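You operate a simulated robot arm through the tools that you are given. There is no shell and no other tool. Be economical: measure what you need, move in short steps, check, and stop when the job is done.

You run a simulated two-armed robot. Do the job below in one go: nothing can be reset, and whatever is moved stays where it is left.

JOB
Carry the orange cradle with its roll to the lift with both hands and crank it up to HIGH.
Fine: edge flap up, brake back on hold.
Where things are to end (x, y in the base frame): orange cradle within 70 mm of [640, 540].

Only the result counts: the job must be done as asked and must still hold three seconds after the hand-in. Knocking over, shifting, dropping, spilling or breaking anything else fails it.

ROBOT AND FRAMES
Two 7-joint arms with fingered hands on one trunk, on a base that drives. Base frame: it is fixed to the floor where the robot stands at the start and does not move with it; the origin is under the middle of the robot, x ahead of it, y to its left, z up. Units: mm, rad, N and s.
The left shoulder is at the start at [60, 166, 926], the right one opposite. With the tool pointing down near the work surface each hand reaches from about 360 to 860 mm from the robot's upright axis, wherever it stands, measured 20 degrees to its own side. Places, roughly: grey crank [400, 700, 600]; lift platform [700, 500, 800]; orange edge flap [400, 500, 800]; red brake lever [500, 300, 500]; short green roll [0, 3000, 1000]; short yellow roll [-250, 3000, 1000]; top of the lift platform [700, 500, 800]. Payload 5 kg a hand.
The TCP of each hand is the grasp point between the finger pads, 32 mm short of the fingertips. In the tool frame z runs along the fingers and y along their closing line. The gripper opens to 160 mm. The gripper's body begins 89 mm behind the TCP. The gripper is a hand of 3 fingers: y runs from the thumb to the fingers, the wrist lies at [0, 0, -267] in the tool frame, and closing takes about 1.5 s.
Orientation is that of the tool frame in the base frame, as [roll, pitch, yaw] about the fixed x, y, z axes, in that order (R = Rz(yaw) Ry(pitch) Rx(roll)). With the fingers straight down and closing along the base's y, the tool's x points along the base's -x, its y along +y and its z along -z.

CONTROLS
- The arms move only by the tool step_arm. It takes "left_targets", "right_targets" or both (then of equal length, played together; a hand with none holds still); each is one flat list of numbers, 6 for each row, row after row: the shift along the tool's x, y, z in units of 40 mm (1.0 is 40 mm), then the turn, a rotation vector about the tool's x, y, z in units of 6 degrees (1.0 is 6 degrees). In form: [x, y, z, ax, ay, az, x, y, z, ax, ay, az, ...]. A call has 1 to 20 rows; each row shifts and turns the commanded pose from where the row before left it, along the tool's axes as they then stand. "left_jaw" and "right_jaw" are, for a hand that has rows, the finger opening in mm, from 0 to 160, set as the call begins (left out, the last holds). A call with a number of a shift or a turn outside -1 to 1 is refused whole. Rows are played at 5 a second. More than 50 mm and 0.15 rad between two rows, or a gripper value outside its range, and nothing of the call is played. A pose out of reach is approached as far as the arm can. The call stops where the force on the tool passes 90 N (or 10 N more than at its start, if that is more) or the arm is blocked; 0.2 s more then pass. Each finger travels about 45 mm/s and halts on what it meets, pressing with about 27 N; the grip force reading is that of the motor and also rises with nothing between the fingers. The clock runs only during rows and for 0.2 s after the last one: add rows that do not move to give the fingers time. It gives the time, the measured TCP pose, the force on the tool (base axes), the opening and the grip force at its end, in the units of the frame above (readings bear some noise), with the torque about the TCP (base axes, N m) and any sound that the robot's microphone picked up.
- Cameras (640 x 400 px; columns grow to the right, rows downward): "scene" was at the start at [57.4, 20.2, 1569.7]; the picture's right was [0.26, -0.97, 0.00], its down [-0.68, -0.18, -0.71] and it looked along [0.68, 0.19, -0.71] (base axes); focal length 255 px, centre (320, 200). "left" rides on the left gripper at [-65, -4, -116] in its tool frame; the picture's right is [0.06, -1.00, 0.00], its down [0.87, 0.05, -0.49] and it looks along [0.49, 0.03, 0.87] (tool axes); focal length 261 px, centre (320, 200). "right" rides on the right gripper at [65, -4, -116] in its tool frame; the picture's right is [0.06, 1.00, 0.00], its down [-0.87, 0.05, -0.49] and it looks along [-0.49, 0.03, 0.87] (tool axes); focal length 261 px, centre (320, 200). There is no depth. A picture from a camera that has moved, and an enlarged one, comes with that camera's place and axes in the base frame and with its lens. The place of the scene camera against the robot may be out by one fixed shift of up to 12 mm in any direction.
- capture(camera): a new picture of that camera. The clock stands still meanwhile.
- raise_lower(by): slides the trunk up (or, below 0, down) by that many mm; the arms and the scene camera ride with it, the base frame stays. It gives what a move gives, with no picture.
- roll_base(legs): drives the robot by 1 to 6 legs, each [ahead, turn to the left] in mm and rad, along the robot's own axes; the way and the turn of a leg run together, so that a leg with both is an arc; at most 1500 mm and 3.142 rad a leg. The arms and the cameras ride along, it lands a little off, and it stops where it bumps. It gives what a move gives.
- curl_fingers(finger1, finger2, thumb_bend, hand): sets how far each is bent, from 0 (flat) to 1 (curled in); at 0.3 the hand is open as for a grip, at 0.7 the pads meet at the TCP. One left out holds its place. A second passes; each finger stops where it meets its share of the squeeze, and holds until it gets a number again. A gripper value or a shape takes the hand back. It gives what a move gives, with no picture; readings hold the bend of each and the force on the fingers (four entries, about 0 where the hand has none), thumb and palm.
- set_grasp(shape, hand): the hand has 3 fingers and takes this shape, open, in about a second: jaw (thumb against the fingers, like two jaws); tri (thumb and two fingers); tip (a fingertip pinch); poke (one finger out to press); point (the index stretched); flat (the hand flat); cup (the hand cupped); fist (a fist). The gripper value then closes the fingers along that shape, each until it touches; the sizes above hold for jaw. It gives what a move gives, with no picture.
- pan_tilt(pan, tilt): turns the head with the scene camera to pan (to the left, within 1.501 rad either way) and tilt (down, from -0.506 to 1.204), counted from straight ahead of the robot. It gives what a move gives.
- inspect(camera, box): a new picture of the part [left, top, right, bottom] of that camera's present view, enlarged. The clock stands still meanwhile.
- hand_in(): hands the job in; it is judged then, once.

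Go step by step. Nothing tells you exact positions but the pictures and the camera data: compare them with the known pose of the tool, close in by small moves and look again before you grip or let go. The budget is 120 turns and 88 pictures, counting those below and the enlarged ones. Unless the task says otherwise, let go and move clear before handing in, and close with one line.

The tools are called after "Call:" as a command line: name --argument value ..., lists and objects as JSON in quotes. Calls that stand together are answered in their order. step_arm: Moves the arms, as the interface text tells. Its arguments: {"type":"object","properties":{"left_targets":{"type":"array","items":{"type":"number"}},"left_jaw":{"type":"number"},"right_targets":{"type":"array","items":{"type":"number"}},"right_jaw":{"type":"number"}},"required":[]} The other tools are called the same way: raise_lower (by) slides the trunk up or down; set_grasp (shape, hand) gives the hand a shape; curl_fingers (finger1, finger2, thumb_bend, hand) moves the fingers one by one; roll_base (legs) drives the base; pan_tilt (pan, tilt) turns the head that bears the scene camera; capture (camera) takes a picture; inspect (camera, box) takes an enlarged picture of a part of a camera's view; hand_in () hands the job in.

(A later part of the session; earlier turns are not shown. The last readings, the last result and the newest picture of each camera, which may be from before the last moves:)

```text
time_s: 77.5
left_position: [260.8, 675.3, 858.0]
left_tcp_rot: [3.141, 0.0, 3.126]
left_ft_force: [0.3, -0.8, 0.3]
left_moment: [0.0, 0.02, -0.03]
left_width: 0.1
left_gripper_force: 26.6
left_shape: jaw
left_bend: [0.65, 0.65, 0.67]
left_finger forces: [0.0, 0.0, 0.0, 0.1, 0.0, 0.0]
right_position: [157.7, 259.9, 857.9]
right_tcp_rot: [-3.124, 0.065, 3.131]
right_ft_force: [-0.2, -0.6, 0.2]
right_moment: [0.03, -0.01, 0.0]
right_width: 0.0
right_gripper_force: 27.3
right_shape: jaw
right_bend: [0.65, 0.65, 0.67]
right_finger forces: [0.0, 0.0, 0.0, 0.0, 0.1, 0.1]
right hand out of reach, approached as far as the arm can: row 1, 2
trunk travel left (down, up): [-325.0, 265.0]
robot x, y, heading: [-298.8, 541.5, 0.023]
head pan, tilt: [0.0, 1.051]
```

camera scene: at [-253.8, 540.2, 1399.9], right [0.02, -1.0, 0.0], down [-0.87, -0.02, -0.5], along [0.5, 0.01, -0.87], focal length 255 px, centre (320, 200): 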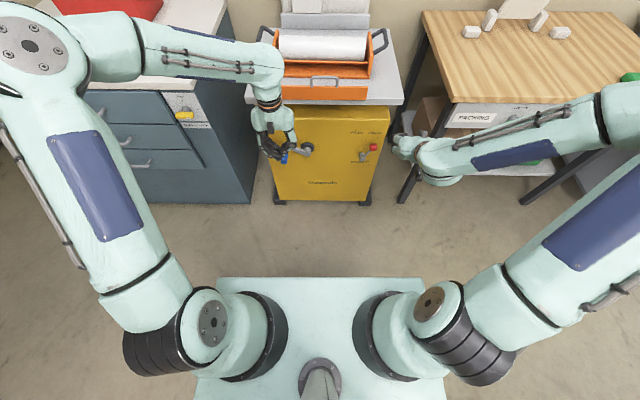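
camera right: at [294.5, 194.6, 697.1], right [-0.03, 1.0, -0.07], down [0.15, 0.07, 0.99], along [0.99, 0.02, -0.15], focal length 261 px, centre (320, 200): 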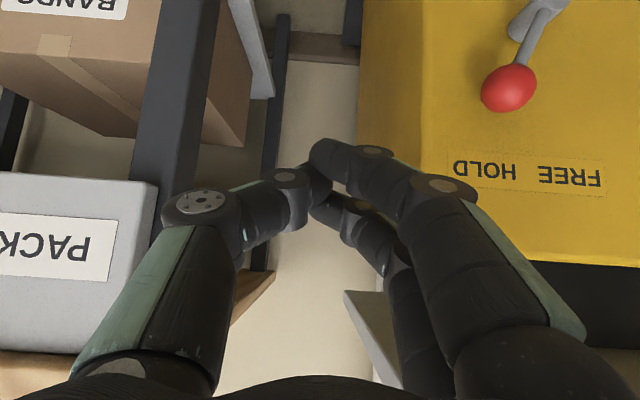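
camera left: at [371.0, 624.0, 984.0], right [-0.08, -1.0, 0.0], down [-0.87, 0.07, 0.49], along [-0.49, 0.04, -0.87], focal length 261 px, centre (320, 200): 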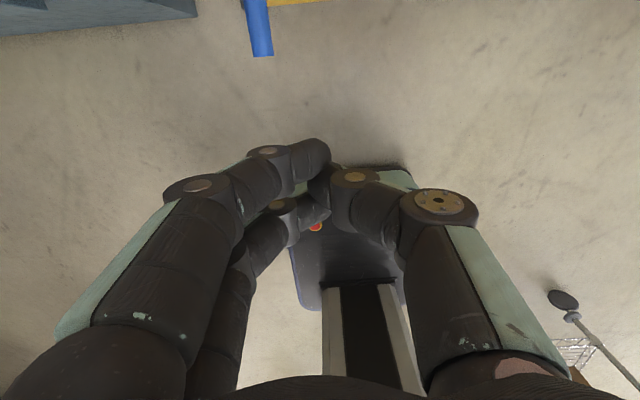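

Right hand is clear. Now the base shifts to y ≈ 320.

Call:
roll_base --legs '[[0, -1.59], [220, 0], [0, 1.571]]'

Call:
pan_tilt --pan 0.3 --tilt 0.85

Call:
capture --camera "scene"

```text
time_s: 87.2
left_position: [260.7, 466.4, 857.6]
left_tcp_rot: [3.142, 0.0, -3.137]
left_ft_force: [0.7, 0.3, -1.3]
left_moment: [0.03, 0.01, -0.02]
left_width: 0.2
left_gripper_force: 27.5
left_shape: jaw
left_bend: [0.65, 0.65, 0.67]
left_finger forces: [0.0, 0.0, 0.0, 0.1, 0.0, 0.0]
right_position: [166.0, 47.4, 856.2]
right_tcp_rot: [-3.121, 0.065, -3.13]
right_ft_force: [-0.2, 0.4, -0.4]
right_moment: [0.0, -0.03, 0.0]
right_width: 0.0
right_gripper_force: 27.2
right_shape: jaw
right_bend: [0.65, 0.65, 0.67]
right_finger forces: [0.0, 0.0, 0.1, 0.0, 0.1, 0.0]
trunk travel left (down, up): [-325.0, 265.0]
robot x, y, heading: [-297.5, 320.7, 0.043]
head pan, tilt: [0.0, 1.051]
```

```text
time_s: 88.0
left_position: [260.9, 467.3, 858.7]
left_tcp_rot: [-3.141, 0.001, -3.136]
left_ft_force: [-0.3, -0.3, -0.3]
left_moment: [0.0, 0.02, 0.02]
left_width: 0.0
left_gripper_force: 27.0
left_shape: jaw
left_bend: [0.65, 0.65, 0.67]
left_finger forces: [0.0, 0.0, 0.0, 0.1, 0.0, 0.0]
right_position: [166.4, 47.1, 856.5]
right_tcp_rot: [-3.121, 0.064, -3.133]
right_ft_force: [-1.3, 0.3, -0.4]
right_moment: [0.02, 0.01, 0.03]
right_width: 0.2
right_gripper_force: 27.2
right_shape: jaw
right_bend: [0.65, 0.65, 0.67]
right_finger forces: [0.1, 0.0, 0.1, 0.0, 0.1, 0.0]
trunk travel left (down, up): [-325.0, 265.0]
robot x, y, heading: [-294.4, 319.6, 0.038]
head pan, tilt: [0.3, 0.85]
```

```text
35 pictures are left
camera scene: at [-243.4, 343.0, 1414.3], right [0.33, -0.94, 0.0], down [-0.71, -0.25, -0.66], along [0.62, 0.22, -0.75], focal length 255 px, centre (320, 200)
```

scene: 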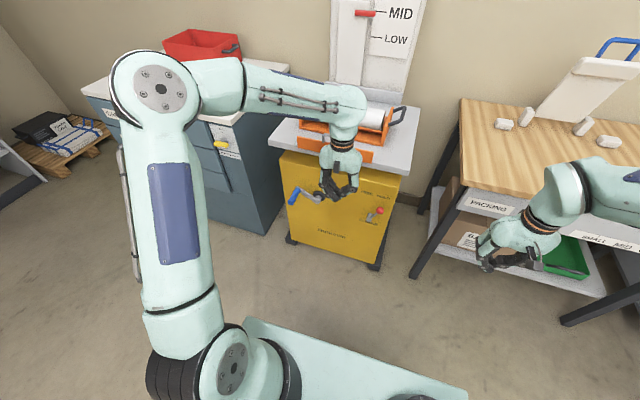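

I tip the left hand forward again here.

Call:
step_arm --left_targets '[-0.7, 0, 0.3, 0, 0, 0, -0.7, 0, 0.3, 0, 0, 0, -0.7, 0, 0.3, 0, 0, 0, 0, 0, 0, 0, -1, 0, 0, 0, 0, 0, -1, 0, 0, 0, 0, 0, -1, 0, 0, 0, 0, 0, -1, 0, 0, 0, 0, 0, -1, 0, 0, 0, 0, 0, -1, 0, 0, 0, 0, 0, -1, 0, 0, 0, 0, 0, -1, 0, 0, 0, 0, 0, -1, 0, 0, 0, 0, 0, -1, 0, 0, 0, 0, 0, -1, 0, 0, 0, 0, 0, -1, 0, 0, 0, 0, 0, -1, 0, 0, 0, 0, 0, -1, 0, 0, 0, 0, 0, -1, 0]'

```text
time_s: 91.8
left_position: [344.8, 466.3, 822.5]
left_tcp_rot: [1.894, 1.571, 1.9]
left_ft_force: [0.6, 0.1, 0.1]
left_moment: [0.02, -0.02, -0.03]
left_width: 0.0
left_gripper_force: 27.1
left_shape: jaw
left_bend: [0.65, 0.65, 0.67]
left_finger forces: [0.0, 0.1, 0.0, 0.0, 0.0, 0.1]
right_position: [165.9, 47.3, 855.5]
right_tcp_rot: [-3.12, 0.065, -3.132]
right_ft_force: [0.9, 0.4, 0.8]
right_moment: [0.02, 0.02, -0.01]
right_width: 0.0
right_gripper_force: 27.3
right_shape: jaw
right_bend: [0.65, 0.65, 0.67]
right_finger forces: [0.0, 0.0, 0.1, 0.0, 0.0, 0.0]
trunk travel left (down, up): [-325.0, 265.0]
robot x, y, heading: [-296.0, 319.8, 0.04]
head pan, tilt: [0.3, 0.85]
```

Call:
step_arm --left_targets '[0.725, -0.57, 0, 0, 0, 0, 0.725, -0.57, 0, 0, 0, 0, 0.725, -0.57, 0, 0, 0, 0, 0.725, -0.57, 0, 0, 0, 0, 0.725, -0.57, 0, 0, 0, 0, 0.725, -0.57, 0, 0, 0, 0, 0.725, -0.57, 0, 0, 0, 0, 0.725, -0.57, 0, 0, 0, 0]'

Call:
capture --camera "left"

```text
time_s: 93.6
left_position: [345.6, 285.9, 589.7]
left_tcp_rot: [-2.723, 1.57, -2.717]
left_ft_force: [-0.8, 0.4, -0.1]
left_moment: [-0.01, -0.01, 0.03]
left_width: 0.0
left_gripper_force: 27.0
left_shape: jaw
left_bend: [0.65, 0.65, 0.67]
left_finger forces: [0.1, 0.1, 0.1, 0.0, 0.0, 0.0]
right_position: [166.8, 47.3, 856.7]
right_tcp_rot: [-3.121, 0.062, -3.131]
right_ft_force: [0.5, 0.2, -0.5]
right_moment: [-0.02, 0.03, 0.01]
right_width: 0.0
right_gripper_force: 26.7
right_shape: jaw
right_bend: [0.65, 0.65, 0.67]
right_finger forces: [0.1, 0.1, 0.0, 0.0, 0.0, 0.0]
trunk travel left (down, up): [-325.0, 265.0]
robot x, y, heading: [-295.6, 316.6, 0.043]
head pan, tilt: [0.3, 0.85]
```

```text
34 pictures are left
camera left: at [230.2, 280.8, 654.5], right [0.01, -1.0, -0.06], down [-0.49, 0.05, -0.87], along [0.87, 0.04, -0.49], focal length 261 px, centre (320, 200)
```

left: 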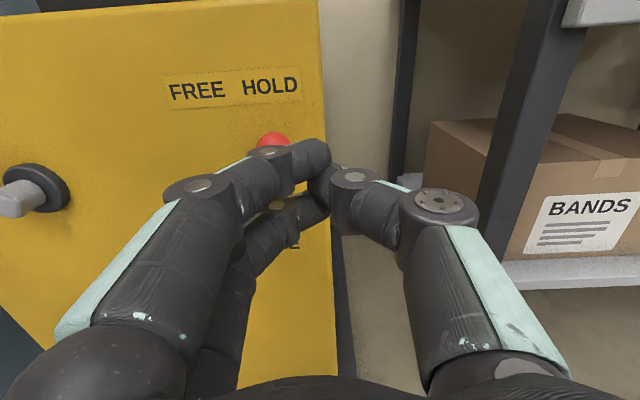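

The knob is just ahead. But freeing the brake with nobody holding the crank could let the platform sink, so I want the left hand on the crank and the right on the brake. I test whether turning the right hand half round frees its wrist.

Call:
step_arm --right_targets '[0, 0, 0, 0, 0, 1, 0, 0, 0, 0, 0, 1, 0, 0, 0, 0, 0, 1, 0, 0, 0, 0, 0, 1, 0, 0, 0, 0, 0, 1, 0, 0, 0, 0, 0, 1, 0, 0, 0, 0, 0, 1, 0, 0, 0, 0, 0, 1, 0, 0, 0, 0, 0, 1, 0, 0, 0, 0, 0, 1, 0, 0, 0, 0, 0, 1, 0, 0, 0, 0, 0, 1, 0, 0, 0, 0, 0, 1, 0, 0, 0, 0, 0, 1, 0, 0, 0, 0, 0, 1]'

```text
time_s: 96.8
left_position: [345.6, 285.4, 589.3]
left_tcp_rot: [2.755, 1.57, 2.762]
left_ft_force: [-0.3, -0.4, 0.0]
left_moment: [-0.02, -0.01, 0.04]
left_width: 0.1
left_gripper_force: 26.8
left_shape: jaw
left_bend: [0.65, 0.65, 0.67]
left_finger forces: [0.1, 0.0, 0.0, 0.0, 0.0, 0.0]
right_position: [166.7, 48.2, 856.2]
right_tcp_rot: [3.076, 0.022, 1.576]
right_ft_force: [0.3, 0.2, 0.3]
right_moment: [-0.03, 0.0, -0.02]
right_width: 0.0
right_gripper_force: 26.8
right_shape: jaw
right_bend: [0.65, 0.65, 0.67]
right_finger forces: [0.0, 0.0, 0.1, 0.0, 0.0, 0.0]
trunk travel left (down, up): [-325.0, 265.0]
robot x, y, heading: [-296.1, 317.4, 0.038]
head pan, tilt: [0.3, 0.85]
```

Call:
step_arm --right_targets '[0, 0, 0, 0, 0, 1, 0, 0, 0, 0, 0, 1, 0, 0, 0, 0, 0, 1, 0, 0, 0, 0, 0, 1, 0, 0, 0, 0, 0, 1, 0, 0, 0, 0, 0, 1, 0, 0, 0, 0, 0, 1, 0, 0, 0, 0, 0, 1, 0, 0, 0, 0, 0, 1, 0, 0, 0, 0, 0, 1, 0, 0, 0, 0, 0, 1, 0, 0, 0, 0, 0, 1, 0, 0, 0, 0, 0, 1, 0, 0, 0, 0, 0, 1, 0, 0, 0, 0, 0, 1]'

```text
time_s: 100.0
left_position: [346.1, 285.8, 588.8]
left_tcp_rot: [-0.4, 1.57, -0.394]
left_ft_force: [-0.9, -0.6, 0.2]
left_moment: [0.0, -0.03, 0.0]
left_width: 0.0
left_gripper_force: 26.8
left_shape: jaw
left_bend: [0.65, 0.65, 0.67]
left_finger forces: [0.0, 0.0, 0.0, 0.1, 0.1, 0.1]
right_position: [167.8, 47.8, 856.2]
right_tcp_rot: [3.121, -0.064, 0.008]
right_ft_force: [-0.2, -0.3, -0.4]
right_moment: [0.01, -0.01, 0.01]
right_width: 0.1
right_gripper_force: 27.4
right_shape: jaw
right_bend: [0.65, 0.65, 0.67]
right_finger forces: [0.0, 0.0, 0.0, 0.0, 0.0, 0.0]
trunk travel left (down, up): [-325.0, 265.0]
robot x, y, heading: [-297.2, 319.7, 0.044]
head pan, tilt: [0.3, 0.85]
```

The right hand turned fully around without trouble. Now I shift the base to y ≈ 450 so that left serves the crank and right the brake.

Call:
roll_base --legs '[[-60, 0], [0, 1.53], [130, 0], [0, -1.571], [60, 0]]'

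Call:
step_arm --right_targets '[0.8, 0, 0, 0, 0, 0, 0.8, 0, 0, 0, 0, 0, 0.8, 0, 0, 0, 0, 0, 0.8, 0, 0, 0, 0, 0, 0.8, 0, 0, 0, 0, 0]'

Call:
step_arm --right_targets '[0, 0, 0, 0, 1, 0, 0, 0, 0, 0, 1, 0, 0, 0, 0, 0, 1, 0, 0, 0, 0, 0, 1, 0, 0, 0, 0, 0, 1, 0, 0, 0, 0, 0, 1, 0, 0, 0, 0, 0, 1, 0, 0, 0, 0, 0, 1, 0, 0, 0, 0, 0, 1, 0, 0, 0, 0, 0, 1, 0, 0, 0, 0, 0, 1, 0, 0, 0, 0, 0, 1, 0, 0, 0, 0, 0, 1, 0]'

```text
time_s: 110.2
left_position: [343.0, 422.8, 589.1]
left_tcp_rot: [2.815, 1.569, 2.833]
left_ft_force: [-0.2, -0.4, -1.0]
left_moment: [0.01, 0.0, -0.01]
left_width: 0.0
left_gripper_force: 26.7
left_shape: jaw
left_bend: [0.65, 0.65, 0.67]
left_finger forces: [0.0, 0.0, 0.0, 0.0, 0.1, 0.0]
right_position: [168.5, 182.5, 856.6]
right_tcp_rot: [3.119, -0.064, 0.022]
right_ft_force: [-1.1, -0.4, 0.6]
right_moment: [0.04, 0.0, 0.02]
right_width: 0.1
right_gripper_force: 27.0
right_shape: jaw
right_bend: [0.65, 0.65, 0.67]
right_finger forces: [0.0, 0.0, 0.0, 0.0, 0.1, 0.0]
trunk travel left (down, up): [-325.0, 265.0]
robot x, y, heading: [-299.7, 447.5, 0.05]
head pan, tilt: [0.3, 0.85]
```

```text
time_s: 111.4
left_position: [342.7, 423.3, 589.4]
left_tcp_rot: [-0.364, 1.571, -0.348]
left_ft_force: [0.3, -0.7, 0.7]
left_moment: [-0.04, 0.02, 0.01]
left_width: 0.0
left_gripper_force: 27.0
left_shape: jaw
left_bend: [0.65, 0.65, 0.67]
left_finger forces: [0.0, 0.1, 0.0, 0.0, 0.0, 0.1]
right_position: [327.2, 186.2, 867.3]
right_tcp_rot: [3.12, -0.065, 0.022]
right_ft_force: [-0.7, -0.3, 0.1]
right_moment: [-0.02, -0.01, -0.02]
right_width: 0.1
right_gripper_force: 26.9
right_shape: jaw
right_bend: [0.65, 0.65, 0.67]
right_finger forces: [0.1, 0.0, 0.0, 0.0, 0.0, 0.0]
trunk travel left (down, up): [-325.0, 265.0]
robot x, y, heading: [-301.3, 448.7, 0.05]
head pan, tilt: [0.3, 0.85]
```

```text
time_s: 114.2
left_position: [342.5, 422.6, 588.4]
left_tcp_rot: [-0.394, 1.57, -0.374]
left_ft_force: [-0.2, -0.9, 0.3]
left_moment: [0.01, 0.02, -0.02]
left_width: 0.0
left_gripper_force: 27.2
left_shape: jaw
left_bend: [0.65, 0.65, 0.67]
left_finger forces: [0.0, 0.1, 0.0, 0.0, 0.1, 0.1]
right_position: [326.1, 184.7, 866.1]
right_tcp_rot: [3.002, -1.426, 0.159]
right_ft_force: [-0.3, -0.6, 0.1]
right_moment: [0.03, -0.01, 0.0]
right_width: 0.2
right_gripper_force: 27.2
right_shape: jaw
right_bend: [0.65, 0.65, 0.67]
right_finger forces: [0.1, 0.1, 0.0, 0.0, 0.0, 0.0]
trunk travel left (down, up): [-325.0, 265.0]
robot x, y, heading: [-296.9, 448.6, 0.053]
head pan, tilt: [0.3, 0.85]
```

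The right wrist now tips forward freely. I bring the left hand, open, in front of the crank's blue handle and look.

Call:
step_arm --left_targets '[0, 0, -0.8, 0, 0, 0, -0.2, 0.86, -0.3, 0, 0, 0, -0.2, 0.86, 0, 0, 0, 0, -0.2, 0.86, 0, 0, 0, 0, -0.2, 0.86, 0, 0, 0, 0, -0.2, 0.86, 0, 0, 0, 0, -0.2, 0.86, 0, 0, 0, 0, -0.2, 0.86, 0, 0, 0, 0]' --left_jaw 60

Call:
capture --camera "left"

Call:
capture --camera "scene"

Call:
capture --camera "right"

```text
time_s: 116.0
left_position: [295.5, 662.8, 645.9]
left_tcp_rot: [3.086, 1.571, 3.103]
left_ft_force: [0.1, 0.7, 0.4]
left_moment: [0.01, -0.02, 0.01]
left_width: 60.1
left_gripper_force: 0.1
left_shape: jaw
left_bend: [0.73, 0.73, 0.7]
left_finger forces: [0.0, 0.0, 0.0, 0.0, 0.0, 0.0]
right_position: [326.7, 186.2, 866.4]
right_tcp_rot: [3.0, -1.425, 0.16]
right_ft_force: [-0.5, 0.4, -0.2]
right_moment: [0.01, 0.02, 0.0]
right_width: 0.1
right_gripper_force: 27.6
right_shape: jaw
right_bend: [0.65, 0.65, 0.67]
right_finger forces: [0.1, 0.0, 0.0, 0.0, 0.0, 0.0]
trunk travel left (down, up): [-325.0, 265.0]
robot x, y, heading: [-298.8, 448.6, 0.054]
head pan, tilt: [0.3, 0.85]
```

```text
33 pictures are left
camera left: at [179.5, 657.0, 709.7], right [0.02, -1.0, -0.06], down [-0.49, 0.05, -0.87], along [0.87, 0.04, -0.49], focal length 261 px, centre (320, 200)
```

left: 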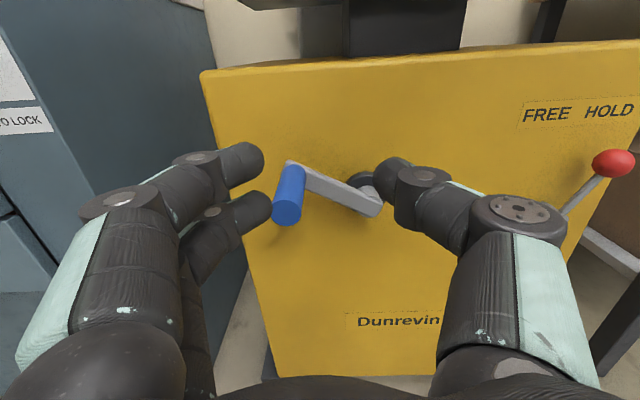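

```text
32 pictures are left
camera scene: at [-246.6, 473.2, 1414.3], right [0.35, -0.94, 0.0], down [-0.7, -0.26, -0.66], along [0.62, 0.23, -0.75], focal length 255 px, centre (320, 200)
```

scene: 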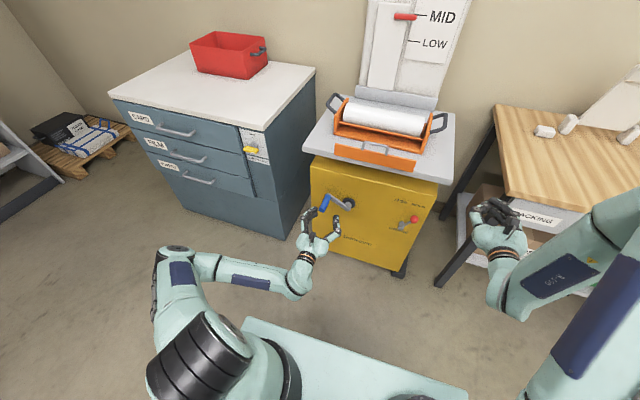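

```text
31 pictures are left
camera right: at [220.9, 188.6, 947.9], right [0.03, -1.0, 0.08], down [-0.61, -0.08, -0.79], along [0.79, -0.03, -0.61], focal length 261 px, centre (320, 200)
```

right: 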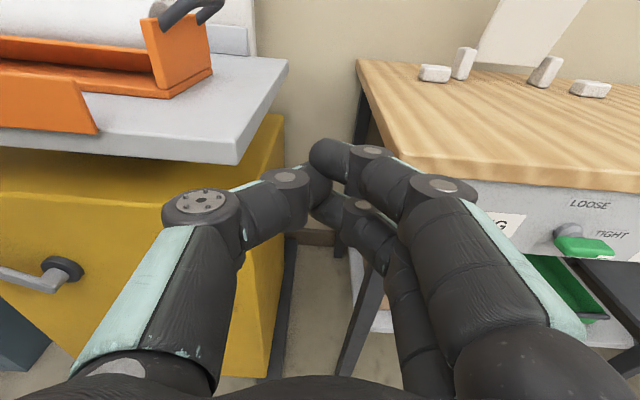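

The crank handle lies at y ≈ 698, z ≈ 590, x from 378 to 468; its pivot is near y 603, z 540 (radius ≈ 107). I align the left hand with it and advance half-way, then check.

Call:
step_arm --left_targets '[0.7, 0.44, 0, 0, 0, 0, 0.7, 0.44, 0, 0, 0, 0, 0, 0, 0.8, 0, 0, 0]'

Call:
capture --camera "left"

```text
time_s: 116.8
left_position: [325.4, 699.9, 591.0]
left_tcp_rot: [-0.934, 1.571, -0.916]
left_ft_force: [-0.5, 0.5, 0.8]
left_moment: [0.0, 0.0, -0.02]
left_width: 59.9
left_gripper_force: 0.0
left_shape: jaw
left_bend: [0.73, 0.73, 0.7]
left_finger forces: [0.0, 0.0, 0.0, 0.1, 0.0, 0.1]
right_position: [326.4, 186.5, 867.9]
right_tcp_rot: [2.998, -1.424, 0.162]
right_ft_force: [-0.3, -0.5, 0.1]
right_moment: [-0.01, 0.03, 0.0]
right_width: 0.0
right_gripper_force: 27.3
right_shape: jaw
right_bend: [0.65, 0.65, 0.67]
right_finger forces: [0.0, 0.1, 0.0, 0.0, 0.0, 0.0]
trunk travel left (down, up): [-325.0, 265.0]
robot x, y, heading: [-300.0, 449.5, 0.054]
head pan, tilt: [0.3, 0.85]
```

```text
30 pictures are left
camera left: at [210.1, 693.9, 655.2], right [0.02, -1.0, -0.06], down [-0.49, 0.05, -0.87], along [0.87, 0.05, -0.49], focal length 261 px, centre (320, 200)
```

left: 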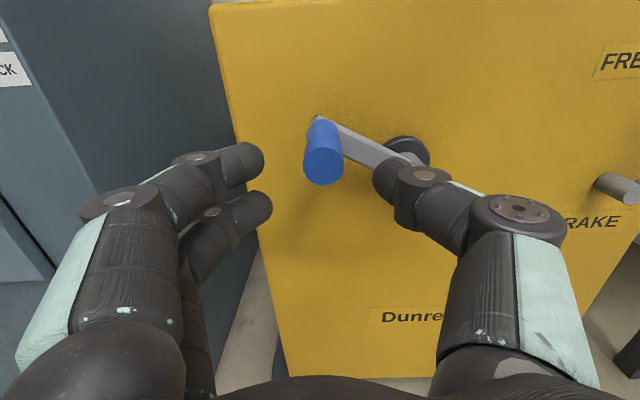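

Aligned: handle end at (379, 700, 587). I advance 88 mm and close on it.

Call:
step_arm --left_targets '[0.1, 0, 0.73, 0, 0, 0, 0, 0, 0.73, 0, 0, 0, 0, 0, 0.73, 0, 0, 0]'

Call:
step_arm --left_targets '[0, 0, 0, 0, 0, 0, 0, 0, 0, 0, 0, 0, 0, 0, 0, 0, 0, 0, 0, 0, 0, 0, 0, 0, 0, 0, 0, 0, 0, 0, 0, 0, 0, 0, 0, 0]' --left_jaw 0

Call:
capture --camera "left"

```text
time_s: 117.6
left_position: [415.0, 700.8, 583.4]
left_tcp_rot: [2.889, 1.568, 2.905]
left_ft_force: [-0.2, -0.2, -0.1]
left_moment: [-0.02, 0.0, 0.02]
left_width: 59.9
left_gripper_force: 0.1
left_shape: jaw
left_bend: [0.73, 0.73, 0.7]
left_finger forces: [0.1, 0.0, 0.0, 0.0, 0.0, 0.0]
right_position: [327.0, 185.5, 865.9]
right_tcp_rot: [3.001, -1.424, 0.161]
right_ft_force: [0.2, -0.1, -0.1]
right_moment: [0.02, -0.01, 0.01]
right_width: 0.1
right_gripper_force: 26.8
right_shape: jaw
right_bend: [0.65, 0.65, 0.67]
right_finger forces: [0.1, 0.0, 0.0, 0.0, 0.0, 0.0]
trunk travel left (down, up): [-325.0, 265.0]
robot x, y, heading: [-300.1, 449.7, 0.052]
head pan, tilt: [0.3, 0.85]
```

```text
time_s: 119.0
left_position: [414.9, 699.4, 584.3]
left_tcp_rot: [3.055, 1.57, 3.075]
left_ft_force: [3.1, 0.2, -2.5]
left_moment: [-0.04, 0.07, 0.01]
left_width: 15.4
left_gripper_force: 27.1
left_shape: jaw
left_bend: [0.72, 0.7, 0.7]
left_finger forces: [12.3, 10.5, 0.0, 0.0, 23.5, 0.0]
right_position: [327.2, 185.8, 866.4]
right_tcp_rot: [3.0, -1.424, 0.161]
right_ft_force: [0.6, 0.6, 0.0]
right_moment: [0.0, 0.04, 0.0]
right_width: 0.0
right_gripper_force: 27.4
right_shape: jaw
right_bend: [0.65, 0.65, 0.67]
right_finger forces: [0.0, 0.0, 0.1, 0.0, 0.0, 0.0]
trunk travel left (down, up): [-325.0, 265.0]
robot x, y, heading: [-299.2, 450.0, 0.054]
head pan, tilt: [0.3, 0.85]
```

```text
29 pictures are left
camera left: at [298.9, 694.3, 649.9], right [0.02, -1.0, -0.06], down [-0.49, 0.05, -0.87], along [0.87, 0.05, -0.49], focal length 261 px, centre (320, 200)
```

left: 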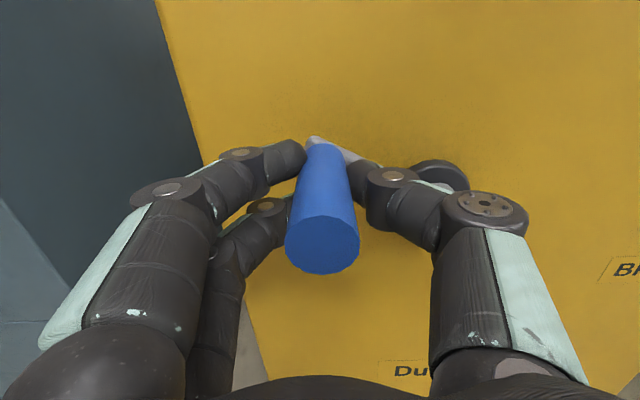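

The crank handle is firmly held. Now the right hand goes down to the right side of the brake knob.

Call:
step_arm --right_targets '[-0.86, -0.325, 0.18, 0, 0, 0, -0.86, -0.325, 0.18, 0, 0, 0, -0.86, -0.325, 0.18, 0, 0, 0, -0.86, -0.325, 0.18, 0, 0, 0, -0.86, -0.325, 0.18, 0, 0, 0, -0.86, -0.325, 0.18, 0, 0, 0, -0.86, -0.325, 0.18, 0, 0, 0, -0.86, -0.325, 0.18, 0, 0, 0]'

Call:
capture --camera "right"

```text
time_s: 120.8
left_position: [414.0, 700.2, 585.4]
left_tcp_rot: [-2.968, 1.569, -2.95]
left_ft_force: [5.4, -1.5, -4.8]
left_moment: [-0.02, 0.08, -0.02]
left_width: 15.2
left_gripper_force: 27.6
left_shape: jaw
left_bend: [0.72, 0.7, 0.7]
left_finger forces: [12.3, 12.2, 0.1, 0.0, 24.0, 0.1]
right_position: [342.9, 283.5, 582.4]
right_tcp_rot: [2.995, -1.424, 0.163]
right_ft_force: [-0.4, -0.2, 1.0]
right_moment: [0.01, 0.02, -0.01]
right_width: 0.1
right_gripper_force: 26.4
right_shape: jaw
right_bend: [0.65, 0.65, 0.67]
right_finger forces: [0.0, 0.1, 0.0, 0.0, 0.0, 0.1]
trunk travel left (down, up): [-325.0, 265.0]
robot x, y, heading: [-299.5, 448.7, 0.054]
head pan, tilt: [0.3, 0.85]
```

```text
28 pictures are left
camera right: at [235.8, 287.1, 663.0], right [0.03, -1.0, 0.08], down [-0.61, -0.08, -0.79], along [0.79, -0.03, -0.61], focal length 261 px, centre (320, 200)
```

right: 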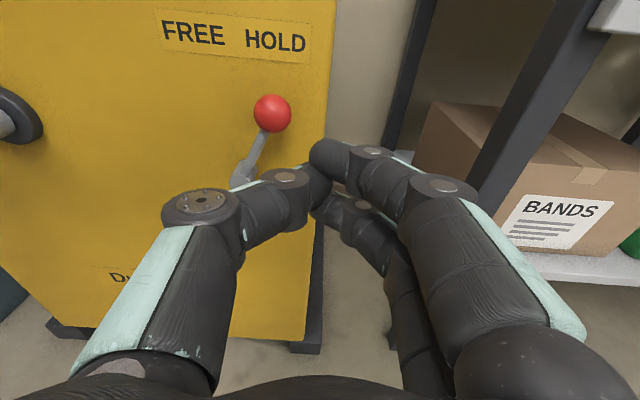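

Knob is at (470, 330, 578). I slide the fingers forward beside it, then push left toward FREE.

Call:
step_arm --right_targets '[0.15, 0, 0.74, 0, 0, 0, 0.15, 0, 0.74, 0, 0, 0, 0.15, 0, 0.74, 0, 0, 0, 0.15, 0, 0.74, 0, 0, 0]'

Call:
step_arm --right_targets '[0, -0.4, 0, 0, 0, 0, 0, -0.4, 0, 0, 0, 0, 0, -0.4, 0, 0, 0, 0, 0, -0.4, 0, 0, 0, 0]'

Call:
capture --camera "right"

```text
time_s: 121.8
left_position: [414.4, 700.4, 585.0]
left_tcp_rot: [3.073, 1.568, 3.092]
left_ft_force: [6.3, 1.3, -6.4]
left_moment: [0.03, 0.11, 0.04]
left_width: 15.4
left_gripper_force: 27.1
left_shape: jaw
left_bend: [0.71, 0.7, 0.7]
left_finger forces: [13.0, 13.2, 0.0, 0.1, 23.3, 0.1]
right_position: [461.9, 287.2, 588.3]
right_tcp_rot: [2.997, -1.423, 0.164]
right_ft_force: [-2.7, -2.5, 2.4]
right_moment: [0.08, 0.08, 0.15]
right_width: 0.1
right_gripper_force: 27.3
right_shape: jaw
right_bend: [0.65, 0.65, 0.67]
right_finger forces: [0.1, 0.1, 0.0, 0.0, 4.5, 0.0]
trunk travel left (down, up): [-325.0, 265.0]
robot x, y, heading: [-297.8, 447.3, 0.052]
head pan, tilt: [0.3, 0.85]
```

```text
time_s: 122.8
left_position: [415.2, 699.7, 584.0]
left_tcp_rot: [-3.094, 1.568, -3.076]
left_ft_force: [4.4, -0.2, -5.8]
left_moment: [0.0, 0.11, 0.01]
left_width: 15.6
left_gripper_force: 27.1
left_shape: jaw
left_bend: [0.72, 0.7, 0.7]
left_finger forces: [13.0, 13.1, 0.0, 0.1, 24.2, 0.0]
right_position: [461.9, 350.4, 585.3]
right_tcp_rot: [3.0, -1.424, 0.161]
right_ft_force: [-0.5, 0.2, 0.6]
right_moment: [0.0, 0.02, -0.01]
right_width: 0.0
right_gripper_force: 27.3
right_shape: jaw
right_bend: [0.65, 0.65, 0.67]
right_finger forces: [0.0, 0.1, 0.0, 0.0, 0.0, 0.1]
trunk travel left (down, up): [-325.0, 265.0]
robot x, y, heading: [-301.6, 450.9, 0.047]
head pan, tilt: [0.3, 0.85]
```

```text
27 pictures are left
camera right: at [355.2, 353.5, 668.2], right [0.03, -1.0, 0.08], down [-0.61, -0.08, -0.79], along [0.79, -0.03, -0.61], focal length 261 px, centre (320, 200)
```

right: 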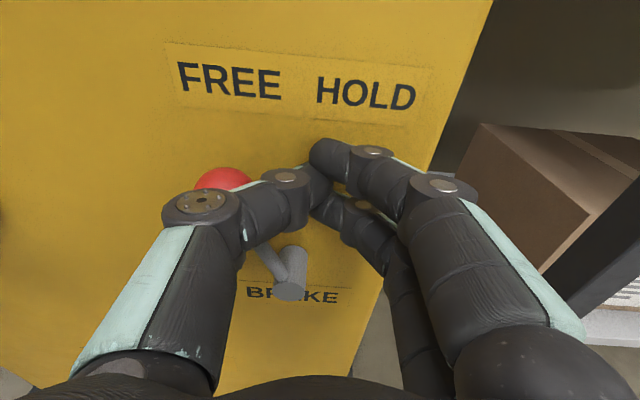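

The lever flipped to FREE, and the left hand still holds the crank. I withdraw the right hand and then try a small crank motion to learn the direction.

Call:
step_arm --right_targets '[0, 0, -0.8, 0, 0, 0, 0, 0, -0.8, 0, 0, 0, 0, 0, -0.8, 0, 0, 0, 0, 0.8, 0, 0, 0, 0, 0, 0.8, 0, 0, 0, 0]'

Call:
pan_tilt --pan 0.3 --tilt 0.6

Call:
capture --camera "scene"

```text
time_s: 124.0
left_position: [414.6, 700.0, 584.5]
left_tcp_rot: [3.135, 1.568, -3.131]
left_ft_force: [4.7, -1.0, -5.1]
left_moment: [0.03, 0.12, -0.02]
left_width: 15.7
left_gripper_force: 27.5
left_shape: jaw
left_bend: [0.72, 0.7, 0.7]
left_finger forces: [13.1, 12.9, 0.0, 0.0, 24.7, 0.0]
right_position: [366.6, 285.6, 604.8]
right_tcp_rot: [2.998, -1.424, 0.163]
right_ft_force: [0.1, 1.1, 0.0]
right_moment: [0.0, 0.02, -0.01]
right_width: 0.0
right_gripper_force: 27.2
right_shape: jaw
right_bend: [0.65, 0.65, 0.67]
right_finger forces: [0.1, 0.0, 0.0, 0.0, 0.0, 0.0]
trunk travel left (down, up): [-325.0, 265.0]
robot x, y, heading: [-298.4, 450.7, 0.055]
head pan, tilt: [0.3, 0.85]
```

```text
time_s: 124.8
left_position: [414.0, 699.3, 583.8]
left_tcp_rot: [3.056, 1.57, 3.074]
left_ft_force: [3.5, -0.4, -5.2]
left_moment: [0.0, 0.13, -0.01]
left_width: 15.4
left_gripper_force: 27.4
left_shape: jaw
left_bend: [0.72, 0.7, 0.7]
left_finger forces: [13.2, 13.5, 0.0, 0.0, 24.3, 0.0]
right_position: [366.6, 285.9, 604.9]
right_tcp_rot: [2.999, -1.423, 0.161]
right_ft_force: [0.1, -0.2, 0.9]
right_moment: [0.0, 0.02, 0.01]
right_width: 0.2
right_gripper_force: 26.9
right_shape: jaw
right_bend: [0.65, 0.65, 0.67]
right_finger forces: [0.0, 0.0, 0.0, 0.1, 0.1, 0.1]
trunk travel left (down, up): [-325.0, 265.0]
robot x, y, heading: [-301.4, 452.7, 0.053]
head pan, tilt: [0.3, 0.6]
```

```text
26 pictures are left
camera scene: at [-236.4, 476.7, 1435.2], right [0.35, -0.94, 0.0], down [-0.53, -0.2, -0.82], along [0.77, 0.29, -0.57], focal length 255 px, centre (320, 200)
```

scene: 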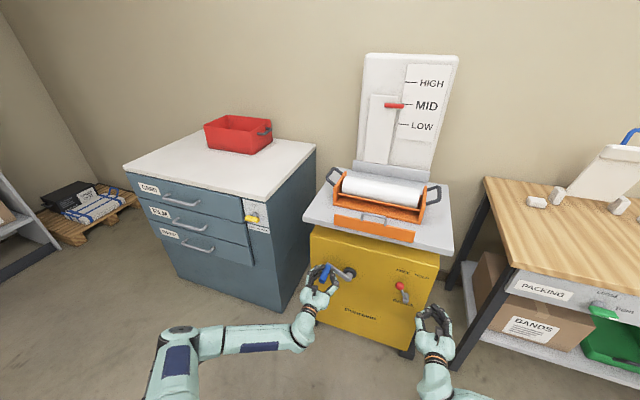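

The pointer sits at MID and the scale is in full view. I turn the crank clockwise by about 30° as a trial.

Call:
step_arm --left_targets '[-0.248, -0.132, 0, 0, 0, 0, -0.233, -0.155, 0, 0, 0, 0, -0.215, -0.18, 0, 0, 0, 0, -0.195, -0.2025, 0, 0, 0, 0, -0.17, -0.22, 0, 0, 0, 0, 0, 0, 0, 0, 0, 0]'

Call:
capture --camera "left"

Call:
inspect --camera "scene" --box '[290, 40, 470, 340]'

```text
time_s: 126.2
left_position: [414.8, 665.1, 626.2]
left_tcp_rot: [-2.947, 1.567, -2.932]
left_ft_force: [-5.7, 0.3, -21.5]
left_moment: [0.4, 0.62, 0.03]
left_width: 15.0
left_gripper_force: 26.8
left_shape: jaw
left_bend: [0.71, 0.7, 0.7]
left_finger forces: [13.9, 25.9, 0.1, 0.0, 26.7, 0.1]
right_position: [366.4, 284.6, 603.5]
right_tcp_rot: [2.998, -1.424, 0.16]
right_ft_force: [0.8, -0.8, -0.2]
right_moment: [0.01, -0.01, 0.01]
right_width: 0.3
right_gripper_force: 27.4
right_shape: jaw
right_bend: [0.65, 0.65, 0.67]
right_finger forces: [0.1, 0.1, 0.0, 0.0, 0.1, 0.0]
trunk travel left (down, up): [-325.0, 265.0]
robot x, y, heading: [-304.1, 450.1, 0.051]
head pan, tilt: [0.3, 0.6]
```

```text
25 pictures are left
camera left: at [299.1, 659.1, 692.2], right [0.02, -1.0, -0.06], down [-0.5, 0.05, -0.87], along [0.87, 0.04, -0.49], focal length 261 px, centre (320, 200)
```

left: 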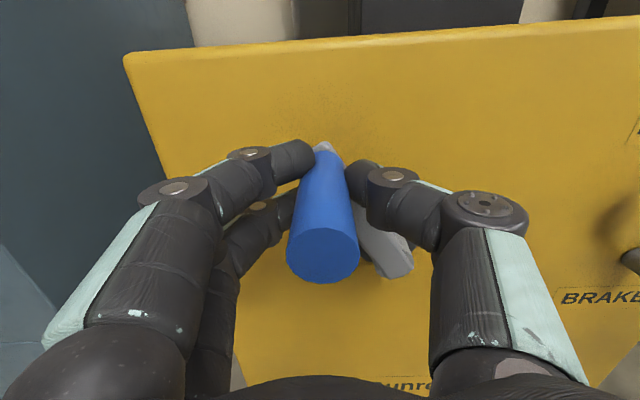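

```text
1.33 times, centred on (380, 190) of scene
camera zoom: at [-235.6, 477.0, 1435.1], right [0.35, -0.94, 0.0], down [-0.53, -0.2, -0.82], along [0.77, 0.29, -0.57], focal length 340 px, centre (240, 213)
```

zoom: 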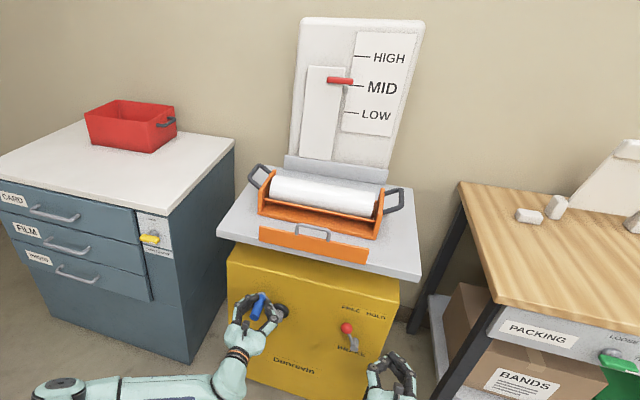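

Clockwise raises the platform (the pointer moved up a bit). I continue for another 60°.

Call:
step_arm --left_targets '[-0.15, -0.2375, 0, 0, 0, 0, -0.1225, -0.2525, 0, 0, 0, 0, -0.095, -0.2625, 0, 0, 0, 0, -0.0675, -0.2725, 0, 0, 0, 0, -0.04, -0.2775, 0, 0, 0, 0, -0.01, -0.28, 0, 0, 0, 0, 0.02, -0.2775, 0, 0, 0, 0, 0.0475, -0.2775, 0, 0, 0, 0, 0.0775, -0.2675, 0, 0, 0, 0, 0.105, -0.26, 0, 0, 0, 0]'

Call:
inspect --camera "scene" --box '[350, 40, 470, 120]'

```text
time_s: 128.4
left_position: [417.3, 555.5, 638.7]
left_tcp_rot: [0.024, 1.568, 0.039]
left_ft_force: [-11.3, 3.2, 6.9]
left_moment: [0.34, 0.04, 0.33]
left_width: 13.8
left_gripper_force: 27.3
left_shape: jaw
left_bend: [0.74, 0.7, 0.72]
left_finger forces: [0.0, 22.7, 0.1, 0.0, 16.2, 0.0]
right_position: [365.1, 283.6, 604.7]
right_tcp_rot: [2.998, -1.425, 0.159]
right_ft_force: [-1.0, 0.0, 0.3]
right_moment: [-0.01, 0.03, -0.03]
right_width: 0.0
right_gripper_force: 26.7
right_shape: jaw
right_bend: [0.65, 0.65, 0.67]
right_finger forces: [0.0, 0.1, 0.0, 0.0, 0.1, 0.1]
trunk travel left (down, up): [-325.0, 265.0]
robot x, y, heading: [-296.9, 451.5, 0.05]
head pan, tilt: [0.3, 0.6]
```

```text
5.00 times, centred on (410, 80) of scene
camera zoom: at [-238.1, 476.7, 1435.4], right [0.34, -0.94, 0.0], down [-0.53, -0.19, -0.83], along [0.78, 0.28, -0.56], focal length 1275 px, centre (-130, 800)
```

zoom: 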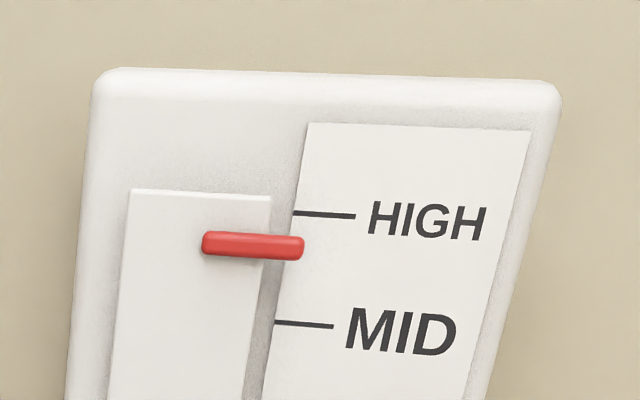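

Pointer is already two-thirds of the way to HIGH. I check the grip before continuing.

Call:
capture --camera "left"

```text
22 pictures are left
camera left: at [300.7, 550.8, 703.8], right [0.01, -1.0, -0.06], down [-0.49, 0.05, -0.87], along [0.87, 0.04, -0.49], focal length 261 px, centre (320, 200)
```

left: 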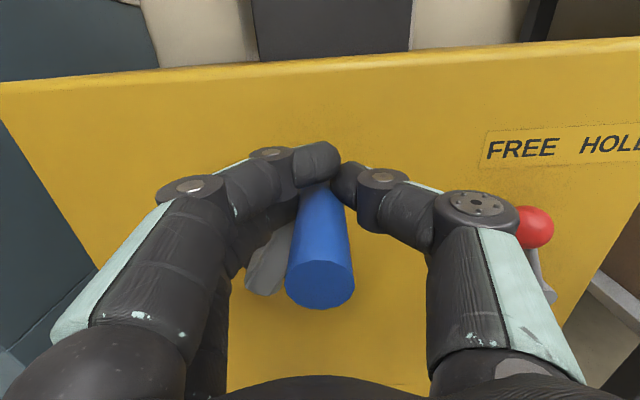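

The handle slid about 19 mm low in the grip; from three points the pivot refits to (616, 550), radius 92. I continue on the corrected circle, to ≈148°, and look.

Call:
step_arm --left_targets '[0.3175, -0.1425, 0, 0, 0, 0, 0.225, -0.1575, 0, 0, 0, 0, 0.2, -0.1375, 0, 0, 0, 0, 0, 0, 0, 0, 0, 0]'

Call:
inspect --camera "scene" --box '[350, 40, 470, 120]'

Call:
capture --camera "left"

```text
time_s: 129.4
left_position: [414.9, 537.3, 609.7]
left_tcp_rot: [-0.597, 1.567, -0.586]
left_ft_force: [-7.3, -22.5, 20.9]
left_moment: [-0.2, -0.49, -0.64]
left_width: 16.1
left_gripper_force: 27.2
left_shape: jaw
left_bend: [0.74, 0.68, 0.71]
left_finger forces: [0.0, 12.2, 0.0, 0.1, 39.7, 0.0]
right_position: [365.1, 285.1, 605.4]
right_tcp_rot: [3.006, -1.427, 0.155]
right_ft_force: [0.5, 0.5, -0.1]
right_moment: [0.01, -0.01, 0.02]
right_width: 0.0
right_gripper_force: 27.1
right_shape: jaw
right_bend: [0.65, 0.65, 0.67]
right_finger forces: [0.0, 0.0, 0.0, 0.1, 0.0, 0.1]
trunk travel left (down, up): [-325.0, 265.0]
robot x, y, heading: [-298.6, 447.4, 0.051]
head pan, tilt: [0.3, 0.6]
```

```text
5.00 times, centred on (410, 80) of scene
camera zoom: at [-239.2, 475.0, 1435.4], right [0.34, -0.94, 0.0], down [-0.53, -0.19, -0.83], along [0.78, 0.28, -0.56], focal length 1275 px, centre (-130, 800)
```

zoom: 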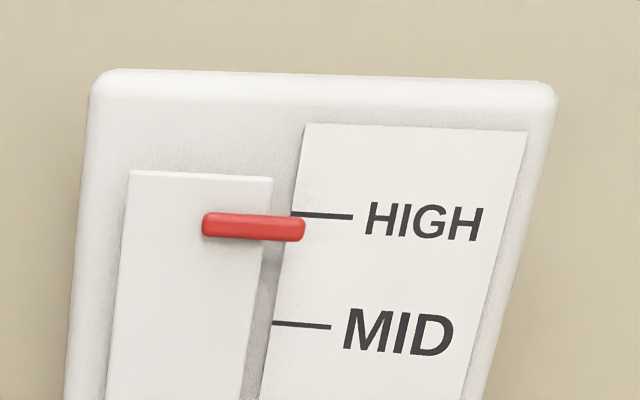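

```text
20 pictures are left
camera left: at [298.8, 532.2, 674.7], right [0.01, -1.0, -0.06], down [-0.49, 0.05, -0.87], along [0.87, 0.04, -0.49], focal length 261 px, centre (320, 200)
```

left: 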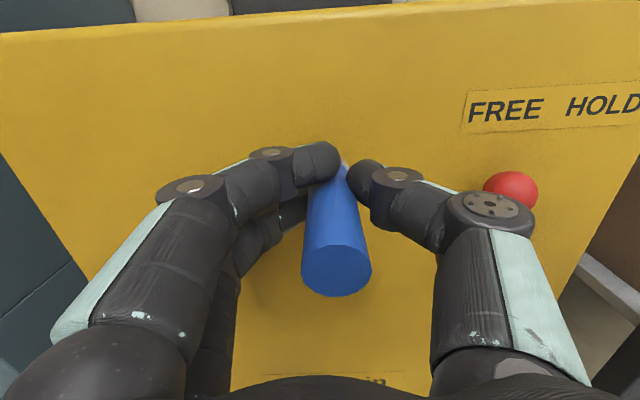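

Pointer is about 9 mm short of HIGH (allowing for parallax). I turn about 15° more.

Call:
step_arm --left_targets '[0.275, -0.125, 0, 0, 0, 0, 0.275, -0.1, 0, 0, 0, 0, 0, 0, 0, 0, 0, 0]'

Call:
inspect --camera "scene" --box '[350, 40, 470, 120]'

```text
time_s: 130.2
left_position: [414.4, 529.0, 596.9]
left_tcp_rot: [0.018, 1.551, 0.035]
left_ft_force: [-15.8, -13.4, 50.0]
left_moment: [-0.57, -0.93, -0.45]
left_width: 16.3
left_gripper_force: 27.2
left_shape: jaw
left_bend: [0.74, 0.68, 0.71]
left_finger forces: [9.1, 14.5, 0.0, 0.0, 42.0, 0.0]
right_position: [363.5, 286.0, 607.1]
right_tcp_rot: [3.003, -1.428, 0.159]
right_ft_force: [-0.4, -1.4, -0.3]
right_moment: [-0.01, 0.04, 0.0]
right_width: 0.0
right_gripper_force: 26.8
right_shape: jaw
right_bend: [0.65, 0.65, 0.67]
right_finger forces: [0.0, 0.0, 0.1, 0.0, 0.0, 0.0]
trunk travel left (down, up): [-325.0, 265.0]
robot x, y, heading: [-298.7, 449.1, 0.05]
head pan, tilt: [0.3, 0.6]
```

```text
5.00 times, centred on (410, 80) of scene
camera zoom: at [-242.0, 475.3, 1435.9], right [0.35, -0.94, 0.0], down [-0.53, -0.2, -0.83], along [0.78, 0.29, -0.56], focal length 1275 px, centre (-130, 800)
```

zoom: 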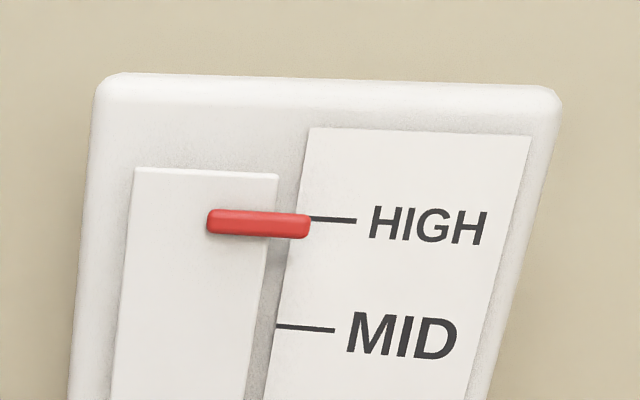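

Nearly there; force rose to 50 N, perhaps the end stop. I zoom tighter on pointer vs tick.

Call:
inspect --camera "scene" --box '[385, 72, 433, 102]'

Call:
capture --camera "left"

```text
13.33 times, centred on (409, 87) of scene
camera zoom: at [-242.0, 475.3, 1435.9], right [0.35, -0.94, 0.0], down [-0.53, -0.2, -0.83], along [0.78, 0.29, -0.56], focal length 3399 px, centre (-867, 1707)
```

zoom: 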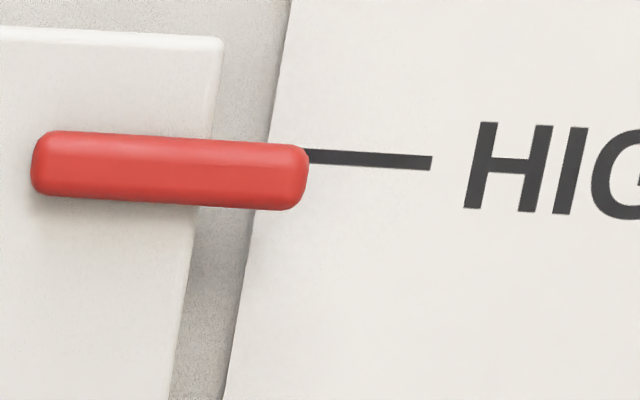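

```text
17 pictures are left
camera left: at [298.1, 523.7, 659.0], right [0.01, -1.0, -0.06], down [-0.47, 0.05, -0.88], along [0.88, 0.04, -0.47], focal length 261 px, centre (320, 200)
```

left: 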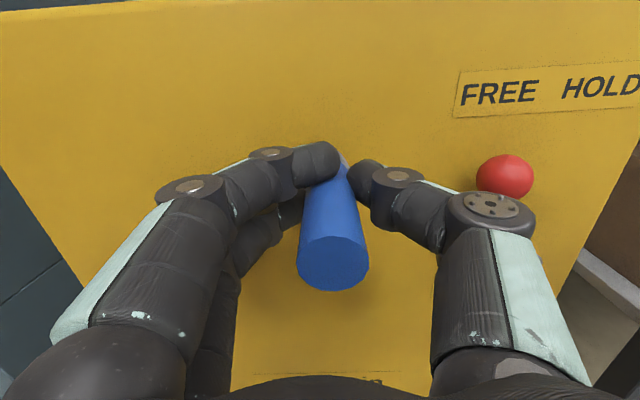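

About 2 mm short by parallax reckoning. One more small nudge to see if it is at its stop.

Call:
step_arm --left_targets '[0.25, -0.06, 0, 0, 0, 0, 0, 0, 0, 0, 0, 0]'

Call:
inspect --camera "scene" --box '[385, 72, 433, 102]'

```text
time_s: 130.8
left_position: [415.1, 527.4, 593.1]
left_tcp_rot: [0.047, 1.533, 0.065]
left_ft_force: [-16.4, -3.6, 82.6]
left_moment: [-0.35, -1.3, -0.09]
left_width: 16.3
left_gripper_force: 26.8
left_shape: jaw
left_bend: [0.75, 0.67, 0.71]
left_finger forces: [51.3, 16.1, 0.1, 0.0, 33.7, 0.1]
right_position: [362.8, 285.6, 608.3]
right_tcp_rot: [3.0, -1.429, 0.162]
right_ft_force: [-0.2, 1.0, 0.4]
right_moment: [0.02, -0.01, -0.03]
right_width: 0.0
right_gripper_force: 27.5
right_shape: jaw
right_bend: [0.65, 0.65, 0.67]
right_finger forces: [0.0, 0.0, 0.0, 0.0, 0.0, 0.0]
trunk travel left (down, up): [-325.0, 265.0]
robot x, y, heading: [-296.4, 450.7, 0.054]
head pan, tilt: [0.3, 0.6]
```

```text
13.33 times, centred on (409, 87) of scene
camera zoom: at [-244.5, 475.6, 1436.1], right [0.35, -0.94, 0.0], down [-0.53, -0.2, -0.83], along [0.78, 0.29, -0.56], focal length 3399 px, centre (-867, 1707)
```

zoom: 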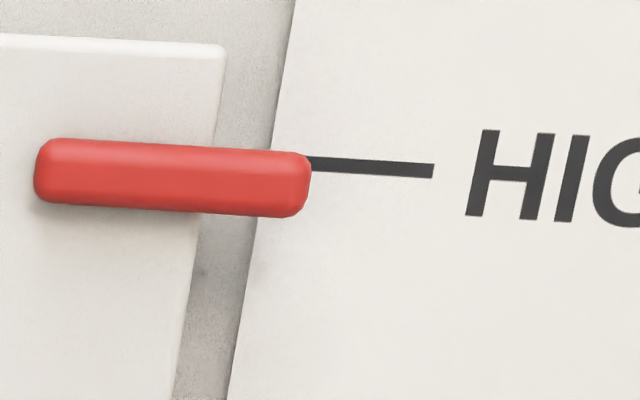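

No further motion at 83 N: it is at its top stop, HIGH. I ease the left hand's push and tilt the right hand to ~45°, opening it 50 mm to straddle the knob from above.

Call:
step_arm --left_targets '[-0.15, 0.03, 0, 0, 0, 0, 0, 0, 0, 0, 0, 0, 0, 0, 0, 0, 0, 0, 0, 0, 0, 0, 0, 0, 0, 0, 0, 0, 0, 0, 0, 0, 0, 0, 0, 0]' --right_targets '[0, 0, 0, 0, -1, 0, 0, 0, 0, 0, -1, 0, 0, 0, 0, 0, -1, 0, 0, 0, 0, 0, -1, 0, 0, 0, 0, 0, -1, 0, 0, 0, 0, 0, -1, 0]' --right_jaw 50

```text
time_s: 132.2
left_position: [414.5, 527.7, 594.4]
left_tcp_rot: [0.022, 1.544, 0.037]
left_ft_force: [-17.3, -4.7, 67.5]
left_moment: [-0.32, -1.14, -0.14]
left_width: 16.2
left_gripper_force: 27.0
left_shape: jaw
left_bend: [0.75, 0.67, 0.71]
left_finger forces: [40.4, 16.4, 0.0, 0.0, 34.3, 0.1]
right_position: [364.3, 282.5, 607.6]
right_tcp_rot: [3.116, -0.801, 0.04]
right_ft_force: [-0.2, -1.1, -0.7]
right_moment: [0.03, 0.01, 0.02]
right_width: 49.5
right_gripper_force: 0.0
right_shape: jaw
right_bend: [0.73, 0.73, 0.7]
right_finger forces: [0.0, 0.0, 0.2, 0.0, 0.0, 0.1]
trunk travel left (down, up): [-325.0, 265.0]
robot x, y, heading: [-301.1, 449.4, 0.053]
head pan, tilt: [0.3, 0.6]
```

Call:
step_arm --left_targets '[-0.12, 0.02, 0, 0, 0, 0, -0.1, 0.02, 0, 0, 0, 0, 0, 0, 0, 0, 0, 0, 0, 0, 0, 0, 0, 0]' --right_targets '[0.33, -0.725, -0.06, 0, 0, 0, 0.33, -0.725, -0.06, 0, 0, 0, 0.33, -0.725, -0.06, 0, 0, 0, 0.33, -0.725, -0.06, 0, 0, 0]'

Call:
capture --camera "right"

Call:
capture --camera "scene"

```text
time_s: 133.2
left_position: [416.2, 527.5, 595.5]
left_tcp_rot: [0.055, 1.56, 0.066]
left_ft_force: [-20.6, -9.5, 39.4]
left_moment: [-0.28, -0.66, -0.28]
left_width: 16.3
left_gripper_force: 27.0
left_shape: jaw
left_bend: [0.75, 0.68, 0.71]
left_finger forces: [23.5, 17.5, 0.1, 0.0, 35.7, 0.0]
right_position: [395.5, 400.9, 649.1]
right_tcp_rot: [3.111, -0.801, 0.041]
right_ft_force: [-0.3, -0.7, -0.7]
right_moment: [0.03, 0.01, 0.05]
right_width: 49.7
right_gripper_force: 0.1
right_shape: jaw
right_bend: [0.73, 0.73, 0.7]
right_finger forces: [0.1, 0.1, 0.1, 0.0, 0.0, 0.0]
trunk travel left (down, up): [-325.0, 265.0]
robot x, y, heading: [-302.2, 446.7, 0.052]
head pan, tilt: [0.3, 0.6]
```

```text
15 pictures are left
camera right: at [357.0, 406.2, 776.4], right [0.06, -1.0, 0.07], down [-0.96, -0.08, -0.28], along [0.28, -0.04, -0.96], focal length 261 px, centre (320, 200)
```

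right: 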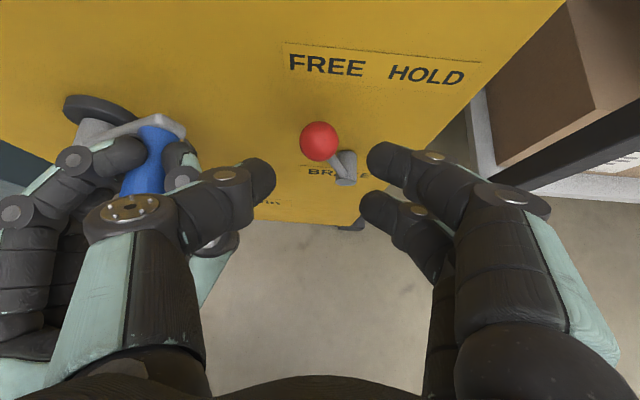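

```text
14 pictures are left
camera scene: at [-241.1, 475.3, 1435.4], right [0.35, -0.94, 0.0], down [-0.53, -0.19, -0.83], along [0.78, 0.29, -0.56], focal length 255 px, centre (320, 200)
```

scene: 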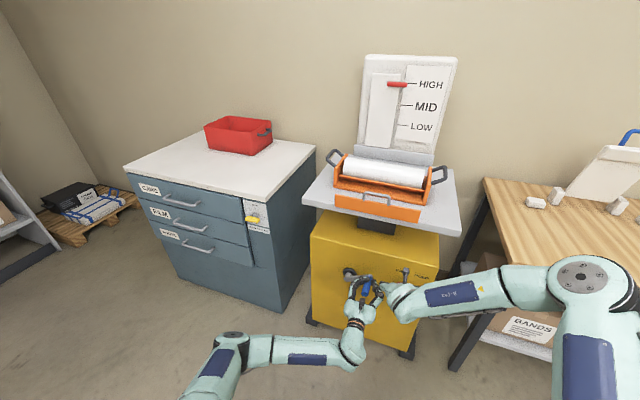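

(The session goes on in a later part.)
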